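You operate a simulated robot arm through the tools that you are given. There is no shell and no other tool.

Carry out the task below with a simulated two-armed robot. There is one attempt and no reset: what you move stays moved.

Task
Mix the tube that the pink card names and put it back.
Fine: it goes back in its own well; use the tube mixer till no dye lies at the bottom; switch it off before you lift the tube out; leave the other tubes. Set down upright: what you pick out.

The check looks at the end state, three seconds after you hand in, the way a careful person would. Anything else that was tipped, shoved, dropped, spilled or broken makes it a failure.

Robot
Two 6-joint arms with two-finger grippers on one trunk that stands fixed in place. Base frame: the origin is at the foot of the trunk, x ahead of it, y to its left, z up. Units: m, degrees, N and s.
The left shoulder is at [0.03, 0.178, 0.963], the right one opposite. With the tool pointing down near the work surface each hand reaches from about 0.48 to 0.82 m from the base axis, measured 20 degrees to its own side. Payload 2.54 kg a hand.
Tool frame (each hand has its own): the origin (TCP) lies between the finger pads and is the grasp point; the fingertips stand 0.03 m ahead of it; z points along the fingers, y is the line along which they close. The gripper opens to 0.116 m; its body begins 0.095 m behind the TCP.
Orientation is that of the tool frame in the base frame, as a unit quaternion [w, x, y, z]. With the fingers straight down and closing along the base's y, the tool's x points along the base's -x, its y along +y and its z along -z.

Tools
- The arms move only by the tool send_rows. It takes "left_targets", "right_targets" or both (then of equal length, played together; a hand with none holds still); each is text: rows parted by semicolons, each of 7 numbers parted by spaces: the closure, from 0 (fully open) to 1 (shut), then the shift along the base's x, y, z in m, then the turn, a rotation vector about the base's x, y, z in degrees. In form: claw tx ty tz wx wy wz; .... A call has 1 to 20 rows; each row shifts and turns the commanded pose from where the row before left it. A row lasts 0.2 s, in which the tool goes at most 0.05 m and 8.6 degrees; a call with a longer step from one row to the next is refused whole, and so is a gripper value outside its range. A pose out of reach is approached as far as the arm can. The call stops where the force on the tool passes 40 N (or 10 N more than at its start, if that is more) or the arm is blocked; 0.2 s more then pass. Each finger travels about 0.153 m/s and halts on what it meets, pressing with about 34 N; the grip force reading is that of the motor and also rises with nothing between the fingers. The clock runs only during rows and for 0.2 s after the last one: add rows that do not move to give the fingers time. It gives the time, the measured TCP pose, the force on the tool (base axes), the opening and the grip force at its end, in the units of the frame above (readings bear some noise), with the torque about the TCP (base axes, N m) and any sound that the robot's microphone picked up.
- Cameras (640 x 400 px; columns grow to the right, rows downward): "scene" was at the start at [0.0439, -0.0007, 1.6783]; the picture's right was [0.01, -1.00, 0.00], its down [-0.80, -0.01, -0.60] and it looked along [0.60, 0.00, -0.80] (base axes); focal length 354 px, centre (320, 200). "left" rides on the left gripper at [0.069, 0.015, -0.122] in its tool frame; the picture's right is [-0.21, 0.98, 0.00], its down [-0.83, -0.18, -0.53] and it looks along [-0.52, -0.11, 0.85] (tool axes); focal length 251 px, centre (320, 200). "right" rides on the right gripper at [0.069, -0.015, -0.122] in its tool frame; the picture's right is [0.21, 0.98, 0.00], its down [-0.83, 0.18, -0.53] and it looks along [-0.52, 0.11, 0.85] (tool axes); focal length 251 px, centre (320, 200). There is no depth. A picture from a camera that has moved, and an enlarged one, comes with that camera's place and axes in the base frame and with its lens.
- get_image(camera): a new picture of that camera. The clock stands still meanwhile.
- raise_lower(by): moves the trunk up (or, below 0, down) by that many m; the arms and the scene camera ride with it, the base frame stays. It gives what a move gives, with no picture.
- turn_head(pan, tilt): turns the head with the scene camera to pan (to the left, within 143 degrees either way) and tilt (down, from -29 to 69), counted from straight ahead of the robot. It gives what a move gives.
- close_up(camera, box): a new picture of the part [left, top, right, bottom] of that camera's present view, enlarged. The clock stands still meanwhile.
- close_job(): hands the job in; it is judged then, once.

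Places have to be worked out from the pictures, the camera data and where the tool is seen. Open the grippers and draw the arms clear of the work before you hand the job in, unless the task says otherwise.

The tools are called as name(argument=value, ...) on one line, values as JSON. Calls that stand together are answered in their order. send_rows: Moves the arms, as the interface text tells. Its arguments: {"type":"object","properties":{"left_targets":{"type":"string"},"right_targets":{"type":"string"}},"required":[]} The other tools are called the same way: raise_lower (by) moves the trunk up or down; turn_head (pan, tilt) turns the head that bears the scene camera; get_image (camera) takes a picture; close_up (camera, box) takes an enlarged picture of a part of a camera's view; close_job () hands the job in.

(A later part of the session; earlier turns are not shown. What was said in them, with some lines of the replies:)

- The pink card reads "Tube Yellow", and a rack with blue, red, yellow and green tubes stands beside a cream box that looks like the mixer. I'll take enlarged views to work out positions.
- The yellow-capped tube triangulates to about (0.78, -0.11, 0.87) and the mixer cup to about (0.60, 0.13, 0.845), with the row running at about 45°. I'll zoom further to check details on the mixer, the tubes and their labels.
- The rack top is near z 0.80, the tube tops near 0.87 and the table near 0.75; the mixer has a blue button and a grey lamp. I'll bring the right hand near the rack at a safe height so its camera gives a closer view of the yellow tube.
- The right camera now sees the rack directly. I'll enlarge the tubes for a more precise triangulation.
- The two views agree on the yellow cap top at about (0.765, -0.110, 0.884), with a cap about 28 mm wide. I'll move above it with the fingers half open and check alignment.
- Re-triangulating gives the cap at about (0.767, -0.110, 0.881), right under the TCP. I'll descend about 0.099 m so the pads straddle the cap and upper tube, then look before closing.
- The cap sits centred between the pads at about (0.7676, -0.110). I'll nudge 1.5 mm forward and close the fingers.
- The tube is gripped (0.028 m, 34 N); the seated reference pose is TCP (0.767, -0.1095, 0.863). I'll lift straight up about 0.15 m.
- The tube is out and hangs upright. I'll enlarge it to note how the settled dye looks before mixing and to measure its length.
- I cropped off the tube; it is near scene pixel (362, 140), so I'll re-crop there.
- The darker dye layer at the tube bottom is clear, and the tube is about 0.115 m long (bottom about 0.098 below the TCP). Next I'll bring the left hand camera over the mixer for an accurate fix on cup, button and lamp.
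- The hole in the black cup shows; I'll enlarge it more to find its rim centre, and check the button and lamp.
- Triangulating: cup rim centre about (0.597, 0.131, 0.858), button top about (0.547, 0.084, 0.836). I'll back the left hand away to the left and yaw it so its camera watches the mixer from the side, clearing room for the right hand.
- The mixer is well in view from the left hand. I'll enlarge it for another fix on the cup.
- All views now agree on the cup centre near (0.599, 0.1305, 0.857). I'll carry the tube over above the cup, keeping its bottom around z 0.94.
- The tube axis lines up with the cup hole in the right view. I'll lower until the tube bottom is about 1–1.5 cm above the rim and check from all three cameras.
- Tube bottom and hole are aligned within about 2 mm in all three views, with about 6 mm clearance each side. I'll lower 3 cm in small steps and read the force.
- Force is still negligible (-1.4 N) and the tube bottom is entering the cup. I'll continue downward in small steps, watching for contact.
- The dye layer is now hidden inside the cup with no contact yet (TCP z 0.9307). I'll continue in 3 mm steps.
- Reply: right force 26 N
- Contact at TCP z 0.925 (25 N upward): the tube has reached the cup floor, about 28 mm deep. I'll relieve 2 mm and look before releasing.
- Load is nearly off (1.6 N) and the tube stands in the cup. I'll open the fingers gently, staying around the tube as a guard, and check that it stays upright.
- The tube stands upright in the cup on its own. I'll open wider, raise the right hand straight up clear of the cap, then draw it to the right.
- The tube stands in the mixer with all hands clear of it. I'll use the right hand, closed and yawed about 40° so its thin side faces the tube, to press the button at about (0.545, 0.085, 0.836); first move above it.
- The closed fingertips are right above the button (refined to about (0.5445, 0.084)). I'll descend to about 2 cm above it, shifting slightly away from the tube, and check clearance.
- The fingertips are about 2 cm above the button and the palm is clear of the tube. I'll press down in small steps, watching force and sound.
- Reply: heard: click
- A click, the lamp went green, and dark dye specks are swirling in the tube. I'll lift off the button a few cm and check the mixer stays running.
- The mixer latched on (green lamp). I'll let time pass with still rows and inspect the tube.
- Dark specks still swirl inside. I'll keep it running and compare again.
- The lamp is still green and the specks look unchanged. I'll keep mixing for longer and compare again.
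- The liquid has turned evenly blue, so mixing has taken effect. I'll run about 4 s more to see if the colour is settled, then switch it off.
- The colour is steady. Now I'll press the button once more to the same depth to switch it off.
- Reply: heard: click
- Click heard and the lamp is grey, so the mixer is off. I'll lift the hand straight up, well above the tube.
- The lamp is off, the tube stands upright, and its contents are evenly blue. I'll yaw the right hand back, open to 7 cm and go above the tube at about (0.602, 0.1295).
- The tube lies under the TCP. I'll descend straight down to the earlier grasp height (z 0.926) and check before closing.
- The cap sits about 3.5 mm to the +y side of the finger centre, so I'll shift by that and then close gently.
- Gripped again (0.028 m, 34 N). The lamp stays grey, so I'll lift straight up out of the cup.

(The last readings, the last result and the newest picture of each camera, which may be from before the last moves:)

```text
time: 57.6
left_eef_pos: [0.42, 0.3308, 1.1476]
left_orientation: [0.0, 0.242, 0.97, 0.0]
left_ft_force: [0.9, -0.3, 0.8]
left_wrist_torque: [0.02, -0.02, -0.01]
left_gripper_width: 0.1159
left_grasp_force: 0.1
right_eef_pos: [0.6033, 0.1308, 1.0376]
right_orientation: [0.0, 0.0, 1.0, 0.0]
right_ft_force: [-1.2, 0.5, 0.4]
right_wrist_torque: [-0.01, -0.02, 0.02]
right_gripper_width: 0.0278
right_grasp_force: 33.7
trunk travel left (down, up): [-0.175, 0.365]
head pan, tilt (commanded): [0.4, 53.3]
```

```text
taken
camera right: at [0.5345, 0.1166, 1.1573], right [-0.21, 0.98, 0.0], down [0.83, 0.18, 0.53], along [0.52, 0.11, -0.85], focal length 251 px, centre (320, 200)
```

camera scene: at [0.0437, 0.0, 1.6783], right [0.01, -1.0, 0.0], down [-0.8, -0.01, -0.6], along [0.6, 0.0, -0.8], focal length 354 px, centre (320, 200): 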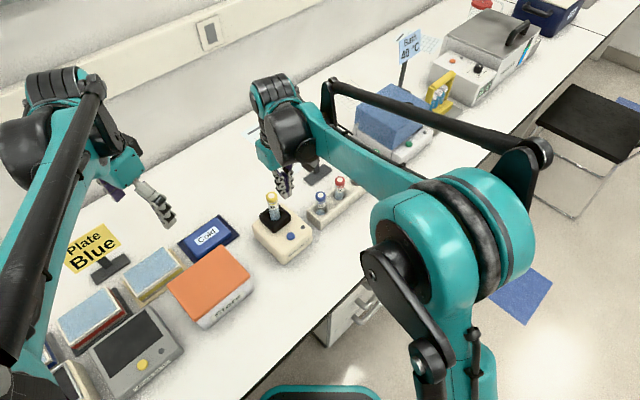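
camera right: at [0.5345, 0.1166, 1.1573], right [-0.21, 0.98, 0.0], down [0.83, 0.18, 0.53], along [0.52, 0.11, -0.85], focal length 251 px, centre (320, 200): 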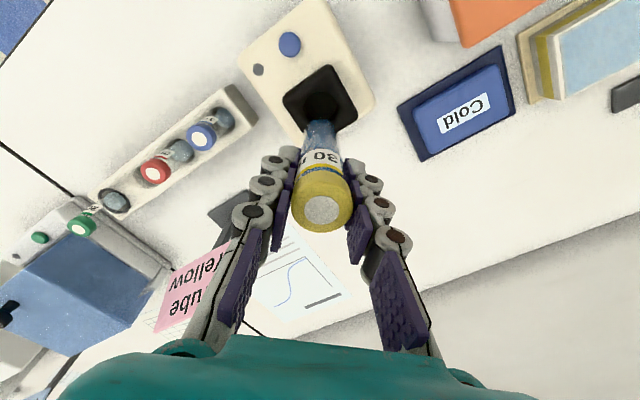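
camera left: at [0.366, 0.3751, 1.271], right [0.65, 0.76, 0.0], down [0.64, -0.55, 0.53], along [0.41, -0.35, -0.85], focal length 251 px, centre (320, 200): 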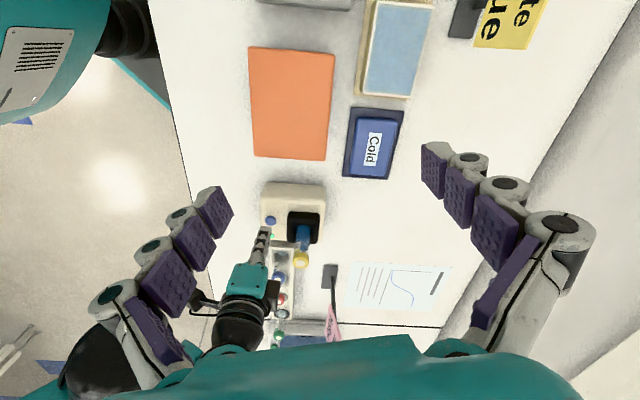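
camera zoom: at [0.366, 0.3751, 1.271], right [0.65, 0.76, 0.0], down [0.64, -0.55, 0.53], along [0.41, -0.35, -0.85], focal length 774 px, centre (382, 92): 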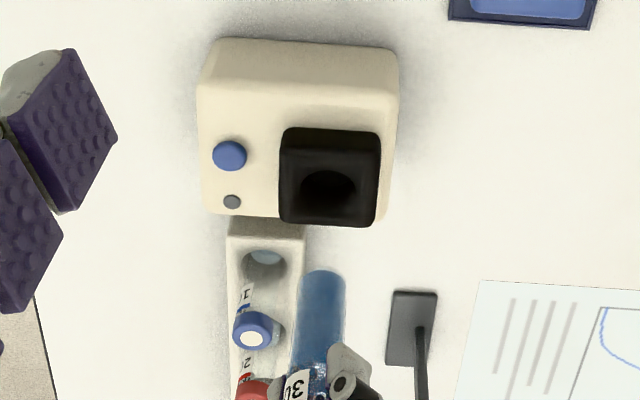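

The tube hangs upright, evenly blue, with no layer at the bottom, and the mixer is off. I'll carry it back above its own well along the reverse path.

send_rows(right_targets="1 0.0205 -0.03 0 0 0 0; 1 0.0205 -0.03 0 0 0 0; 1 0.0205 -0.03 0 0 0 0; 1 0.0205 -0.03 0 0 0 0; 1 0.0205 -0.03 0 0 0 0; 1 0.0205 -0.03 0 0 0 0; 1 0.0205 -0.03 0 0 0 0; 1 0.0202 -0.0303 0 0 0 0; 1 0 0 0 0 0 0; 1 0 0 0 0 0 0")

get_image(camera="right")

close_up(camera="scene", box=[310, 100, 410, 210])

```text
time: 59.8
left_eef_pos: [0.4193, 0.329, 1.1491]
left_orientation: [0.0, 0.242, 0.97, 0.0]
left_ft_force: [-0.3, 0.3, -0.2]
left_wrist_torque: [0.0, -0.02, -0.01]
left_gripper_width: 0.1162
left_grasp_force: 0.1
right_eef_pos: [0.7675, -0.1104, 1.0359]
right_orientation: [0.0, 0.0, 1.0, 0.0]
right_ft_force: [0.4, -0.3, -0.4]
right_wrist_torque: [0.0, -0.01, -0.01]
right_gripper_width: 0.0277
right_grasp_force: 34.3
trunk travel left (down, up): [-0.175, 0.365]
head pan, tilt (commanded): [0.4, 53.3]
```

```text
taken
camera right: at [0.6986, -0.1243, 1.1583], right [-0.21, 0.98, 0.0], down [0.83, 0.18, 0.53], along [0.52, 0.11, -0.85], focal length 251 px, centre (320, 200)
```

right: 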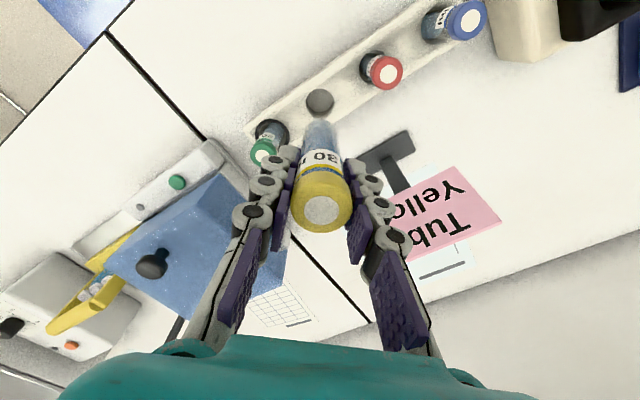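

```text
3.64 times, centred on (360, 155) of scene
camera zoom: at [0.0446, -0.0012, 1.6783], right [0.01, -1.0, 0.0], down [-0.8, -0.01, -0.6], along [0.6, 0.0, -0.8], focal length 1289 px, centre (174, 364)
```

zoom: 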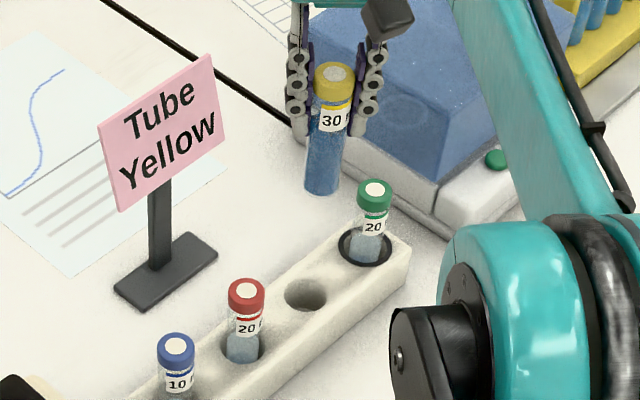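

The tube is above its empty well. I'll lower until its bottom is about 2.5 cm above the rack and verify alignment.

send_rows(right_targets="1 -0.0005 0.0008 -0.03 0 0 0; 1 0 0 -0.03 0 0 0; 1 0 0 -0.03 0 0 0; 1 0 0 -0.021 0 0 0; 1 0 0 0 0 0 0; 1 0 0 0 0 0 0")

close_up(camera="right", box=[260, 60, 380, 240])

close_up(camera="scene", box=[320, 120, 400, 210])

close_up(camera="left", box=[250, 240, 340, 350])

```text
time: 61.2
left_eef_pos: [0.4198, 0.3289, 1.1483]
left_orientation: [0.0, 0.242, 0.97, 0.0]
left_ft_force: [0.3, 0.3, 0.0]
left_wrist_torque: [0.01, 0.01, 0.01]
left_gripper_width: 0.1158
left_grasp_force: 0.0
right_eef_pos: [0.7681, -0.1075, 0.9251]
right_orientation: [0.0, 0.0, 1.0, 0.0]
right_ft_force: [-0.5, -1.1, 0.0]
right_wrist_torque: [0.02, -0.01, 0.02]
right_gripper_width: 0.0279
right_grasp_force: 33.8
trunk travel left (down, up): [-0.175, 0.365]
head pan, tilt (commanded): [0.4, 53.3]
```

```text
2.22 times, centred on (320, 150) of right
camera zoom: at [0.6983, -0.1222, 1.0469], right [-0.21, 0.98, 0.0], down [0.83, 0.18, 0.53], along [0.52, 0.11, -0.85], focal length 559 px, centre (320, 311)
```

zoom: 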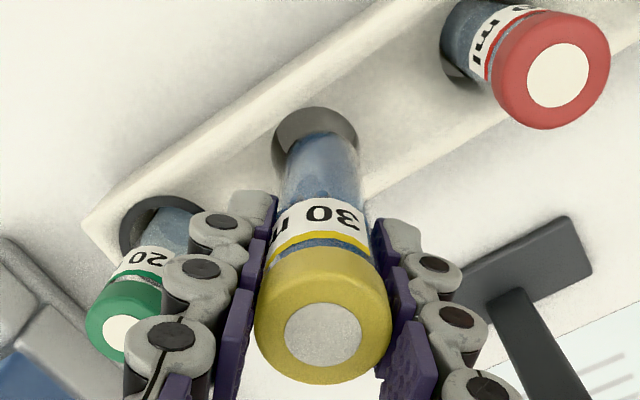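

```text
4.44 times, centred on (360, 165) of scene
camera zoom: at [0.0442, -0.0006, 1.6783], right [0.01, -1.0, 0.0], down [-0.8, -0.01, -0.6], along [0.6, 0.0, -0.8], focal length 1575 px, centre (142, 356)
```

zoom: 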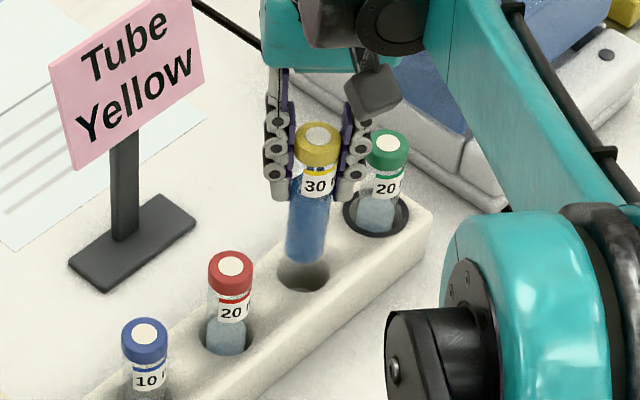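

```text
3.64 times, centred on (295, 295) of left
camera zoom: at [0.3662, 0.375, 1.271], right [0.65, 0.76, 0.0], down [0.64, -0.55, 0.53], along [0.41, -0.35, -0.85], focal length 914 px, centre (411, -146)
```

zoom: 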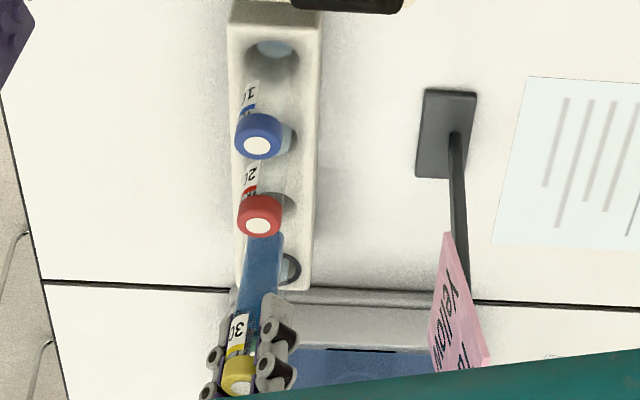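

Tube and well are aligned within about 1–2 mm, with about 6 mm clearance all round. I'll nudge 1 mm to -y and lower most of the way in.

send_rows(right_targets="1 -0.0005 -0.0012 -0.012 0 0 0; 1 0 0 -0.012 0 0 0; 1 0 0 -0.01 0 0 0; 1 0 0 -0.008 0 0 0; 1 0 0 0 0 0 0")

close_up(camera="right", box=[260, 60, 380, 240])

close_up(camera="scene", box=[320, 120, 400, 210])

```text
time: 62.4
left_eef_pos: [0.4199, 0.3286, 1.1485]
left_orientation: [-0.001, 0.241, 0.97, 0.0]
left_ft_force: [0.0, 0.2, 0.2]
left_wrist_torque: [0.03, 0.03, -0.01]
left_gripper_width: 0.1161
left_grasp_force: 0.0
right_eef_pos: [0.766, -0.1092, 0.8829]
right_orientation: [0.0, 0.0, 1.0, -0.001]
right_ft_force: [0.5, 0.6, -0.2]
right_wrist_torque: [0.0, 0.01, 0.04]
right_gripper_width: 0.0276
right_grasp_force: 34.4
trunk travel left (down, up): [-0.175, 0.365]
head pan, tilt (commanded): [0.4, 53.3]
```

```text
2.22 times, centred on (320, 150) of right
camera zoom: at [0.6968, -0.1236, 1.0048], right [-0.21, 0.98, 0.0], down [0.83, 0.18, 0.53], along [0.52, 0.11, -0.85], focal length 559 px, centre (320, 311)
```

zoom: 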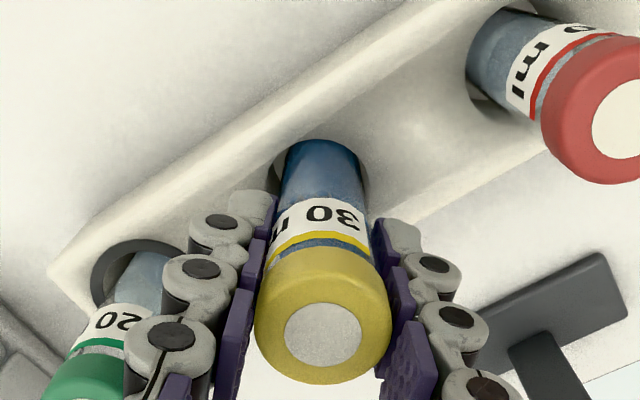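

```text
4.44 times, centred on (360, 165) of scene
camera zoom: at [0.044, -0.0006, 1.6783], right [0.01, -1.0, 0.0], down [-0.8, -0.01, -0.6], along [0.6, 0.0, -0.8], focal length 1575 px, centre (142, 356)
```

zoom: 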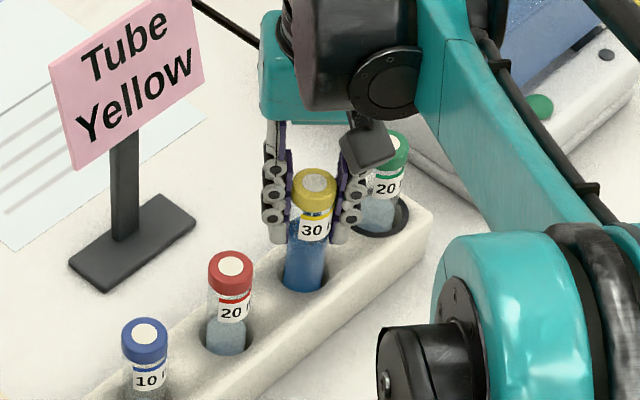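

The tube has entered the well freely with no force. I'll lower to just above the seated height recorded earlier (0.863).

send_rows(right_targets="1 0.0003 -0.0008 -0.007 0 0 0; 1 0 0 -0.006 0 0 0; 1 0 0 -0.003 0 0 0; 1 0 0 -0.002 0 0 0; 1 0 0 0 0 0 0")

```text
time: 63.6
left_eef_pos: [0.4188, 0.33, 1.1481]
left_orientation: [0.0, 0.243, 0.97, 0.001]
left_ft_force: [0.9, -0.7, 0.3]
left_wrist_torque: [0.01, -0.01, -0.02]
left_gripper_width: 0.1159
left_grasp_force: 0.1
right_eef_pos: [0.7658, -0.1103, 0.8654]
right_orientation: [-0.001, 0.0, 1.0, 0.0]
right_ft_force: [0.4, -0.2, 0.6]
right_wrist_torque: [0.03, 0.02, 0.0]
right_gripper_width: 0.0282
right_grasp_force: 33.3
trunk travel left (down, up): [-0.175, 0.365]
head pan, tilt (commanded): [0.4, 53.3]
```

No contact yet at z 0.865. I'll feel for the floor with 1–1.5 mm steps.

send_rows(right_targets="1 0 0 -0.0015 0 0 0; 1 0 0 -0.001 0 0 0; 1 0 0 0 0 0 0")

```text
time: 64.4
left_eef_pos: [0.4195, 0.3306, 1.1484]
left_orientation: [0.0, 0.242, 0.97, 0.0]
left_ft_force: [-0.5, 0.5, -1.1]
left_wrist_torque: [0.02, -0.01, 0.03]
left_gripper_width: 0.1161
left_grasp_force: 0.0
right_eef_pos: [0.7671, -0.1106, 0.8635]
right_orientation: [0.0, 0.0, 1.0, 0.0]
right_ft_force: [0.6, 0.1, -0.3]
right_wrist_torque: [0.02, -0.03, 0.0]
right_gripper_width: 0.028
right_grasp_force: 34.5
trunk travel left (down, up): [-0.175, 0.365]
head pan, tilt (commanded): [0.4, 53.3]
```

Still no contact at 0.8635; continuing 1 mm steps.

send_rows(right_targets="1 0 0 -0.001 0 0 0; 1 0 0 -0.001 0 0 0; 1 0 0 0 0 0 0")

```text
time: 65.2
left_eef_pos: [0.4201, 0.3289, 1.1481]
left_orientation: [0.0, 0.242, 0.97, 0.0]
left_ft_force: [-0.4, 0.9, 0.4]
left_wrist_torque: [0.02, 0.02, 0.02]
left_gripper_width: 0.1158
left_grasp_force: 0.1
right_eef_pos: [0.7658, -0.1097, 0.8621]
right_orientation: [0.0, 0.0, 1.0, 0.0]
right_ft_force: [0.4, -0.2, -1.1]
right_wrist_torque: [0.01, 0.0, 0.01]
right_gripper_width: 0.0281
right_grasp_force: 33.5
trunk travel left (down, up): [-0.175, 0.365]
head pan, tilt (commanded): [0.4, 53.3]
```

send_rows(right_targets="1 0 0 -0.001 0 0 0; 1 0 0 -0.001 0 0 0; 1 0 0 0 0 0 0")

close_up(camera="scene", box=[320, 120, 400, 210])

```text
time: 66.0
left_eef_pos: [0.4192, 0.3298, 1.1483]
left_orientation: [0.0, 0.242, 0.97, 0.001]
left_ft_force: [0.0, -0.9, -0.4]
left_wrist_torque: [0.05, -0.05, -0.03]
left_gripper_width: 0.1159
left_grasp_force: 0.1
right_eef_pos: [0.7652, -0.1104, 0.8618]
right_orientation: [0.0, 0.0, 1.0, 0.0]
right_ft_force: [0.0, 0.5, -1.3]
right_wrist_torque: [-0.01, 0.0, 0.01]
right_gripper_width: 0.0282
right_grasp_force: 34.8
trunk travel left (down, up): [-0.175, 0.365]
head pan, tilt (commanded): [0.4, 53.3]
```

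```text
4.44 times, centred on (360, 165) of scene
camera zoom: at [0.0441, -0.0006, 1.6783], right [0.01, -1.0, 0.0], down [-0.8, -0.01, -0.6], along [0.6, 0.0, -0.8], focal length 1575 px, centre (142, 356)
```

zoom: 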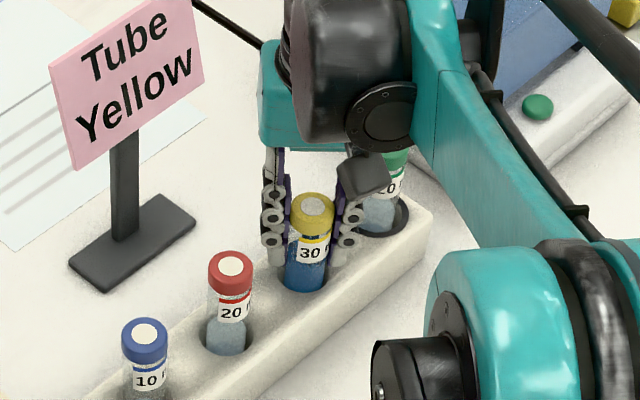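

Still free at about 0.861 (fingertips are about 3 cm above the rack top). I'll keep stepping down slowly.

send_rows(right_targets="1 0 0 -0.001 0 0 0; 1 0 0 -0.001 0 0 0; 1 0 0 0 0 0 0")

```text
time: 66.8
left_eef_pos: [0.4183, 0.3285, 1.1481]
left_orientation: [0.001, 0.242, 0.97, 0.0]
left_ft_force: [-0.7, 0.3, 0.0]
left_wrist_torque: [-0.01, 0.02, -0.02]
left_gripper_width: 0.116
left_grasp_force: 0.0
right_eef_pos: [0.7659, -0.11, 0.8582]
right_orientation: [0.001, 0.0, 1.0, 0.0]
right_ft_force: [3.9, -1.1, 14.8]
right_wrist_torque: [-0.05, -0.26, -0.01]
right_gripper_width: 0.0278
right_grasp_force: 34.0
trunk travel left (down, up): [-0.175, 0.365]
head pan, tilt (commanded): [0.4, 53.3]
```

Contact at about 0.859 (15 N), consistent with the tube having slipped a few mm up in the grip when it first touched the mixer floor, so it is seated. I'll relieve about 1 mm and look before releasing.

send_rows(right_targets="1 0 0 0.001 0 0 0; 1 0 0 0 0 0 0")

close_up(camera="right", box=[240, 80, 400, 260])

close_up(camera="scene", box=[320, 130, 380, 210])

```text
time: 67.4
left_eef_pos: [0.419, 0.3291, 1.1477]
left_orientation: [0.0, 0.242, 0.97, -0.001]
left_ft_force: [0.2, 0.3, 0.8]
left_wrist_torque: [-0.01, 0.03, -0.01]
left_gripper_width: 0.1158
left_grasp_force: 0.0
right_eef_pos: [0.7645, -0.1098, 0.8588]
right_orientation: [0.0, -0.001, 1.0, 0.0]
right_ft_force: [1.5, -0.5, 6.8]
right_wrist_torque: [-0.08, -0.17, 0.02]
right_gripper_width: 0.0277
right_grasp_force: 33.6
trunk travel left (down, up): [-0.175, 0.365]
head pan, tilt (commanded): [0.4, 53.3]
```

```text
2.22 times, centred on (320, 170) of right
camera zoom: at [0.6969, -0.1243, 0.9799], right [-0.21, 0.98, 0.0], down [0.83, 0.18, 0.53], along [0.52, 0.11, -0.85], focal length 559 px, centre (320, 267)
```

zoom: 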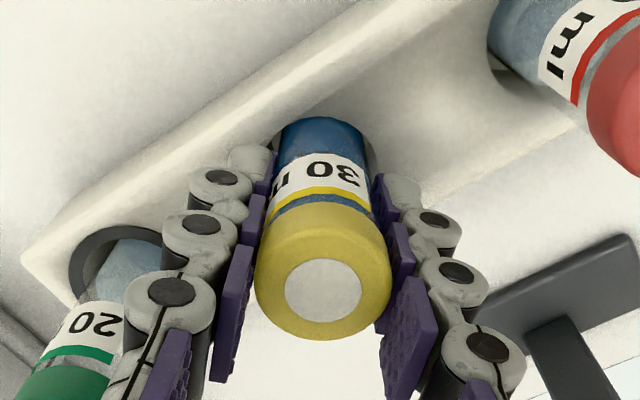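

```text
5.00 times, centred on (350, 170) of scene
camera zoom: at [0.0434, -0.0005, 1.6783], right [0.01, -1.0, 0.0], down [-0.8, -0.01, -0.6], along [0.6, 0.0, -0.8], focal length 1772 px, centre (170, 350)
```

zoom: 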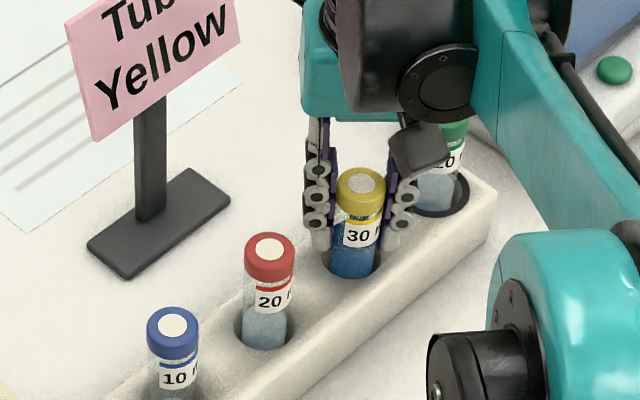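

The tube is seated at its original height in its own well. I'll relieve a touch more and open the fingers gently.

send_rows(right_targets="1 0.0003 0 0.0005 0 0 0; 0.74 0 0 0 0 0 0; 0.7 0 0 0 0 0 0; 0.65 0 0 0 0 0 0; 0.6 0 0 0 0 0 0; 0.6 0 0 0 0 0 0")

close_up(camera="right", box=[240, 80, 400, 260])

close_up(camera="scene", box=[320, 130, 380, 210])

```text
time: 68.8
left_eef_pos: [0.4205, 0.3299, 1.1483]
left_orientation: [0.0, 0.242, 0.97, 0.001]
left_ft_force: [0.8, 0.4, 1.0]
left_wrist_torque: [-0.05, -0.01, 0.04]
left_gripper_width: 0.116
left_grasp_force: 0.0
right_eef_pos: [0.7658, -0.1089, 0.8591]
right_orientation: [0.0, 0.0, 1.0, 0.0]
right_ft_force: [0.6, -0.1, -0.7]
right_wrist_torque: [0.0, 0.01, -0.01]
right_gripper_width: 0.046
right_grasp_force: 0.0
trunk travel left (down, up): [-0.175, 0.365]
head pan, tilt (commanded): [0.4, 53.3]
```

```text
2.22 times, centred on (320, 170) of right
camera zoom: at [0.6978, -0.1244, 0.98], right [-0.21, 0.98, 0.0], down [0.83, 0.18, 0.53], along [0.52, 0.11, -0.85], focal length 559 px, centre (320, 267)
```

zoom: 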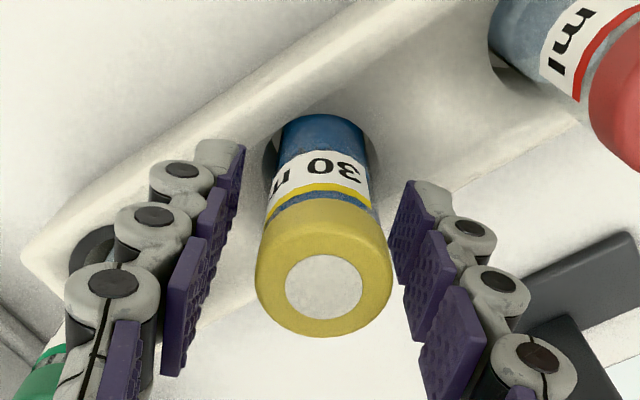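

```text
5.00 times, centred on (350, 170) of scene
camera zoom: at [0.044, -0.0006, 1.6783], right [0.01, -1.0, 0.0], down [-0.8, -0.01, -0.6], along [0.6, 0.0, -0.8], focal length 1772 px, centre (170, 350)
```

zoom: 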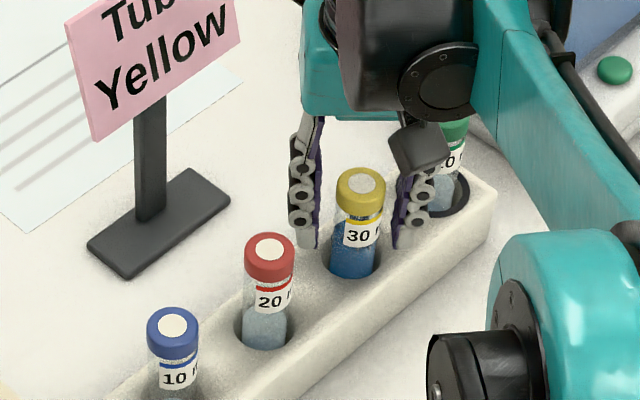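

The tube stands upright in its well after release. I'll widen slightly, raise straight up well clear, and then draw back.

send_rows(right_targets="0.45 0 0 0 0 0 0; 0.45 0 0 0.01 0 0 0; 0.45 0 0 0.02 0 0 0; 0.45 0 0 0.03 0 0 0; 0.45 0 0 0.04 0 0 0; 0.45 0 0 0.04 0 0 0; 0.45 0 0 0.04 0 0 0; 0.4 0 0 0.03 0 0 0; 0.3 -0.03 -0.01 0.02 0 0 0; 0.2 -0.04 -0.01 0.01 0 0 0; 0.1 -0.045 -0.01 0.01 0 0 0; 0 -0.045 -0.01 0.01 0 0 0; 0 -0.045 -0.01 0.01 0 0 0; 0 -0.045 -0.005 0 0 0 0; 0 -0.045 -0.005 0 0 0 0; 0 0 0 0 0 0 0")

get_image(camera="scene")

close_up(camera="scene", box=[240, 130, 400, 270])

get_image(camera="left")

get_image(camera="right")

```text
time: 72.2
left_eef_pos: [0.4211, 0.3305, 1.1478]
left_orientation: [0.0, 0.242, 0.97, 0.0]
left_ft_force: [0.0, 0.4, -0.3]
left_wrist_torque: [0.0, 0.02, -0.03]
left_gripper_width: 0.1162
left_grasp_force: 0.1
right_eef_pos: [0.4721, -0.1702, 1.1279]
right_orientation: [-0.001, 0.001, 1.0, 0.0]
right_ft_force: [0.3, 0.6, -0.2]
right_wrist_torque: [-0.02, 0.04, 0.0]
right_gripper_width: 0.1161
right_grasp_force: 0.0
trunk travel left (down, up): [-0.175, 0.365]
head pan, tilt (commanded): [0.4, 53.3]
```

```text
taken
camera scene: at [0.0457, -0.0005, 1.6782], right [0.01, -1.0, 0.0], down [-0.8, -0.01, -0.6], along [0.6, 0.0, -0.8], focal length 354 px, centre (320, 200)
```

scene: 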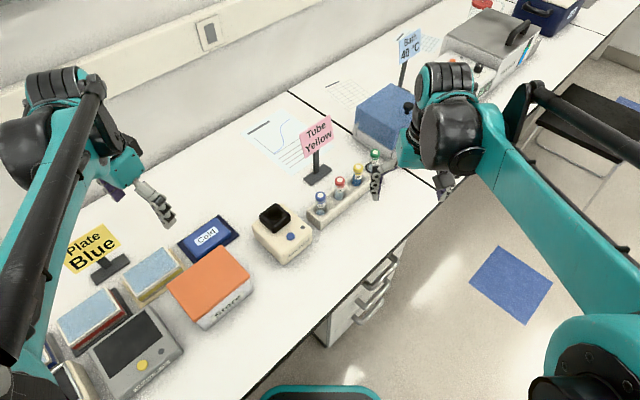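

```text
2.86 times, centred on (320, 200) of scene
camera zoom: at [0.0457, -0.0005, 1.6782], right [0.01, -1.0, 0.0], down [-0.8, -0.01, -0.6], along [0.6, 0.0, -0.8], focal length 1012 px, centre (320, 200)
```

zoom: 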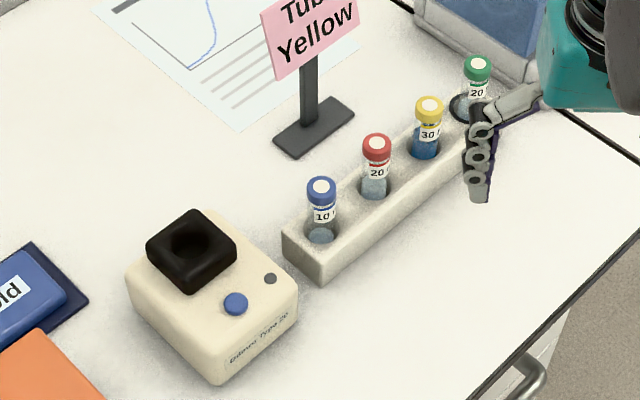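

```text
taken
camera left: at [0.3673, 0.3751, 1.2706], right [0.65, 0.76, 0.0], down [0.64, -0.55, 0.53], along [0.41, -0.35, -0.85], focal length 251 px, centre (320, 200)
```

left: 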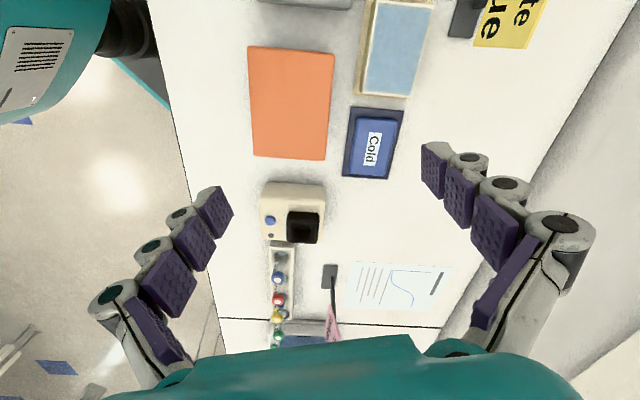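

```text
taken
camera right: at [0.4034, -0.1847, 1.2486], right [-0.22, 0.98, 0.0], down [0.83, 0.18, 0.53], along [0.52, 0.11, -0.85], focal length 251 px, centre (320, 200)
```

right: 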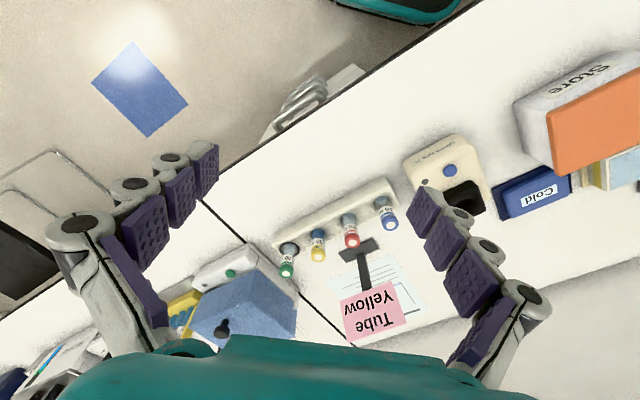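

Everything is back in place. A last zoom to confirm the yellow tube's pose and colour and that the lamp is off.

close_up(camera="right", box=[265, 165, 415, 285])

close_up(camera="scene", box=[310, 140, 390, 220])

close_up(camera="scene", box=[245, 190, 325, 270])

```text
3.33 times, centred on (340, 225) of right
camera zoom: at [0.4034, -0.1847, 1.2486], right [-0.22, 0.98, 0.0], down [0.83, 0.18, 0.53], along [0.52, 0.11, -0.85], focal length 838 px, centre (253, 117)
```

zoom: 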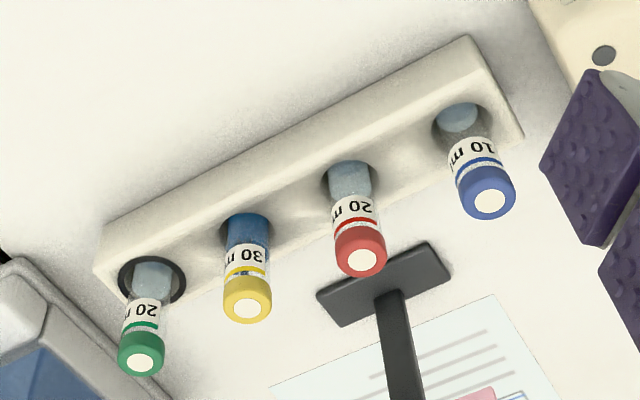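

```text
5.00 times, centred on (350, 180) of scene
camera zoom: at [0.0457, -0.0005, 1.6782], right [0.01, -1.0, 0.0], down [-0.8, -0.01, -0.6], along [0.6, 0.0, -0.8], focal length 1772 px, centre (170, 300)
```

zoom: 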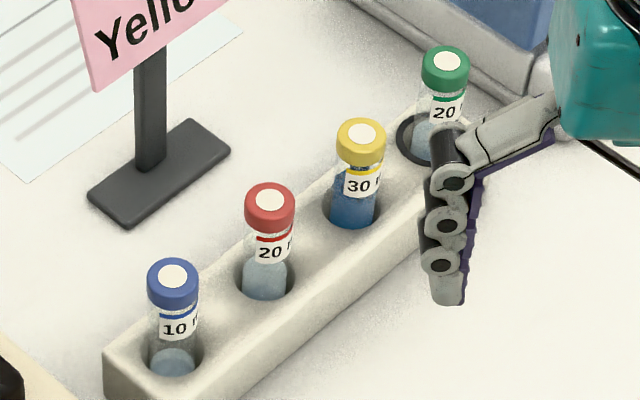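

```text
5.00 times, centred on (285, 230) of scene
camera zoom: at [0.0457, -0.0005, 1.6782], right [0.01, -1.0, 0.0], down [-0.8, -0.01, -0.6], along [0.6, 0.0, -0.8], focal length 1772 px, centre (495, 50)
```

zoom: 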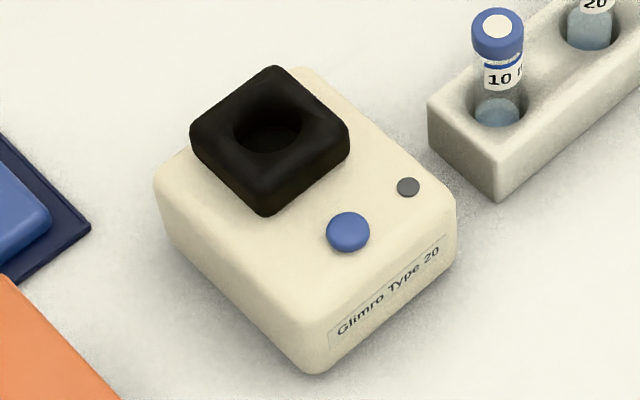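

The yellow tube is upright in its own well and evenly blue. The mixer is off, nothing else looks moved, and both grippers are open and clear, so I'm handing in.

close_job()

```text
The job is handed in.
```

The yellow tube is mixed and back upright in its own well, and I've handed the job in; I haven't seen the check's result.

- **Mixing:** I ran the tube in the cream mixer until the liquid turned an even blue. When I lifted it out, no dye lay at the bottom.
- **Mixer:** I switched it off before lifting the tube out, and its lamp was grey in the last picture.
- **Other items:** I didn't touch the blue, red or green tubes. The rack, the card and the mixer look unmoved.
- **Arms:** Both grippers are open and clear of the work.

The tube slipped a few millimetres in the grip when it first touched the bottom of the mixer cup. I put it back by feel, and it sits at about its original height.
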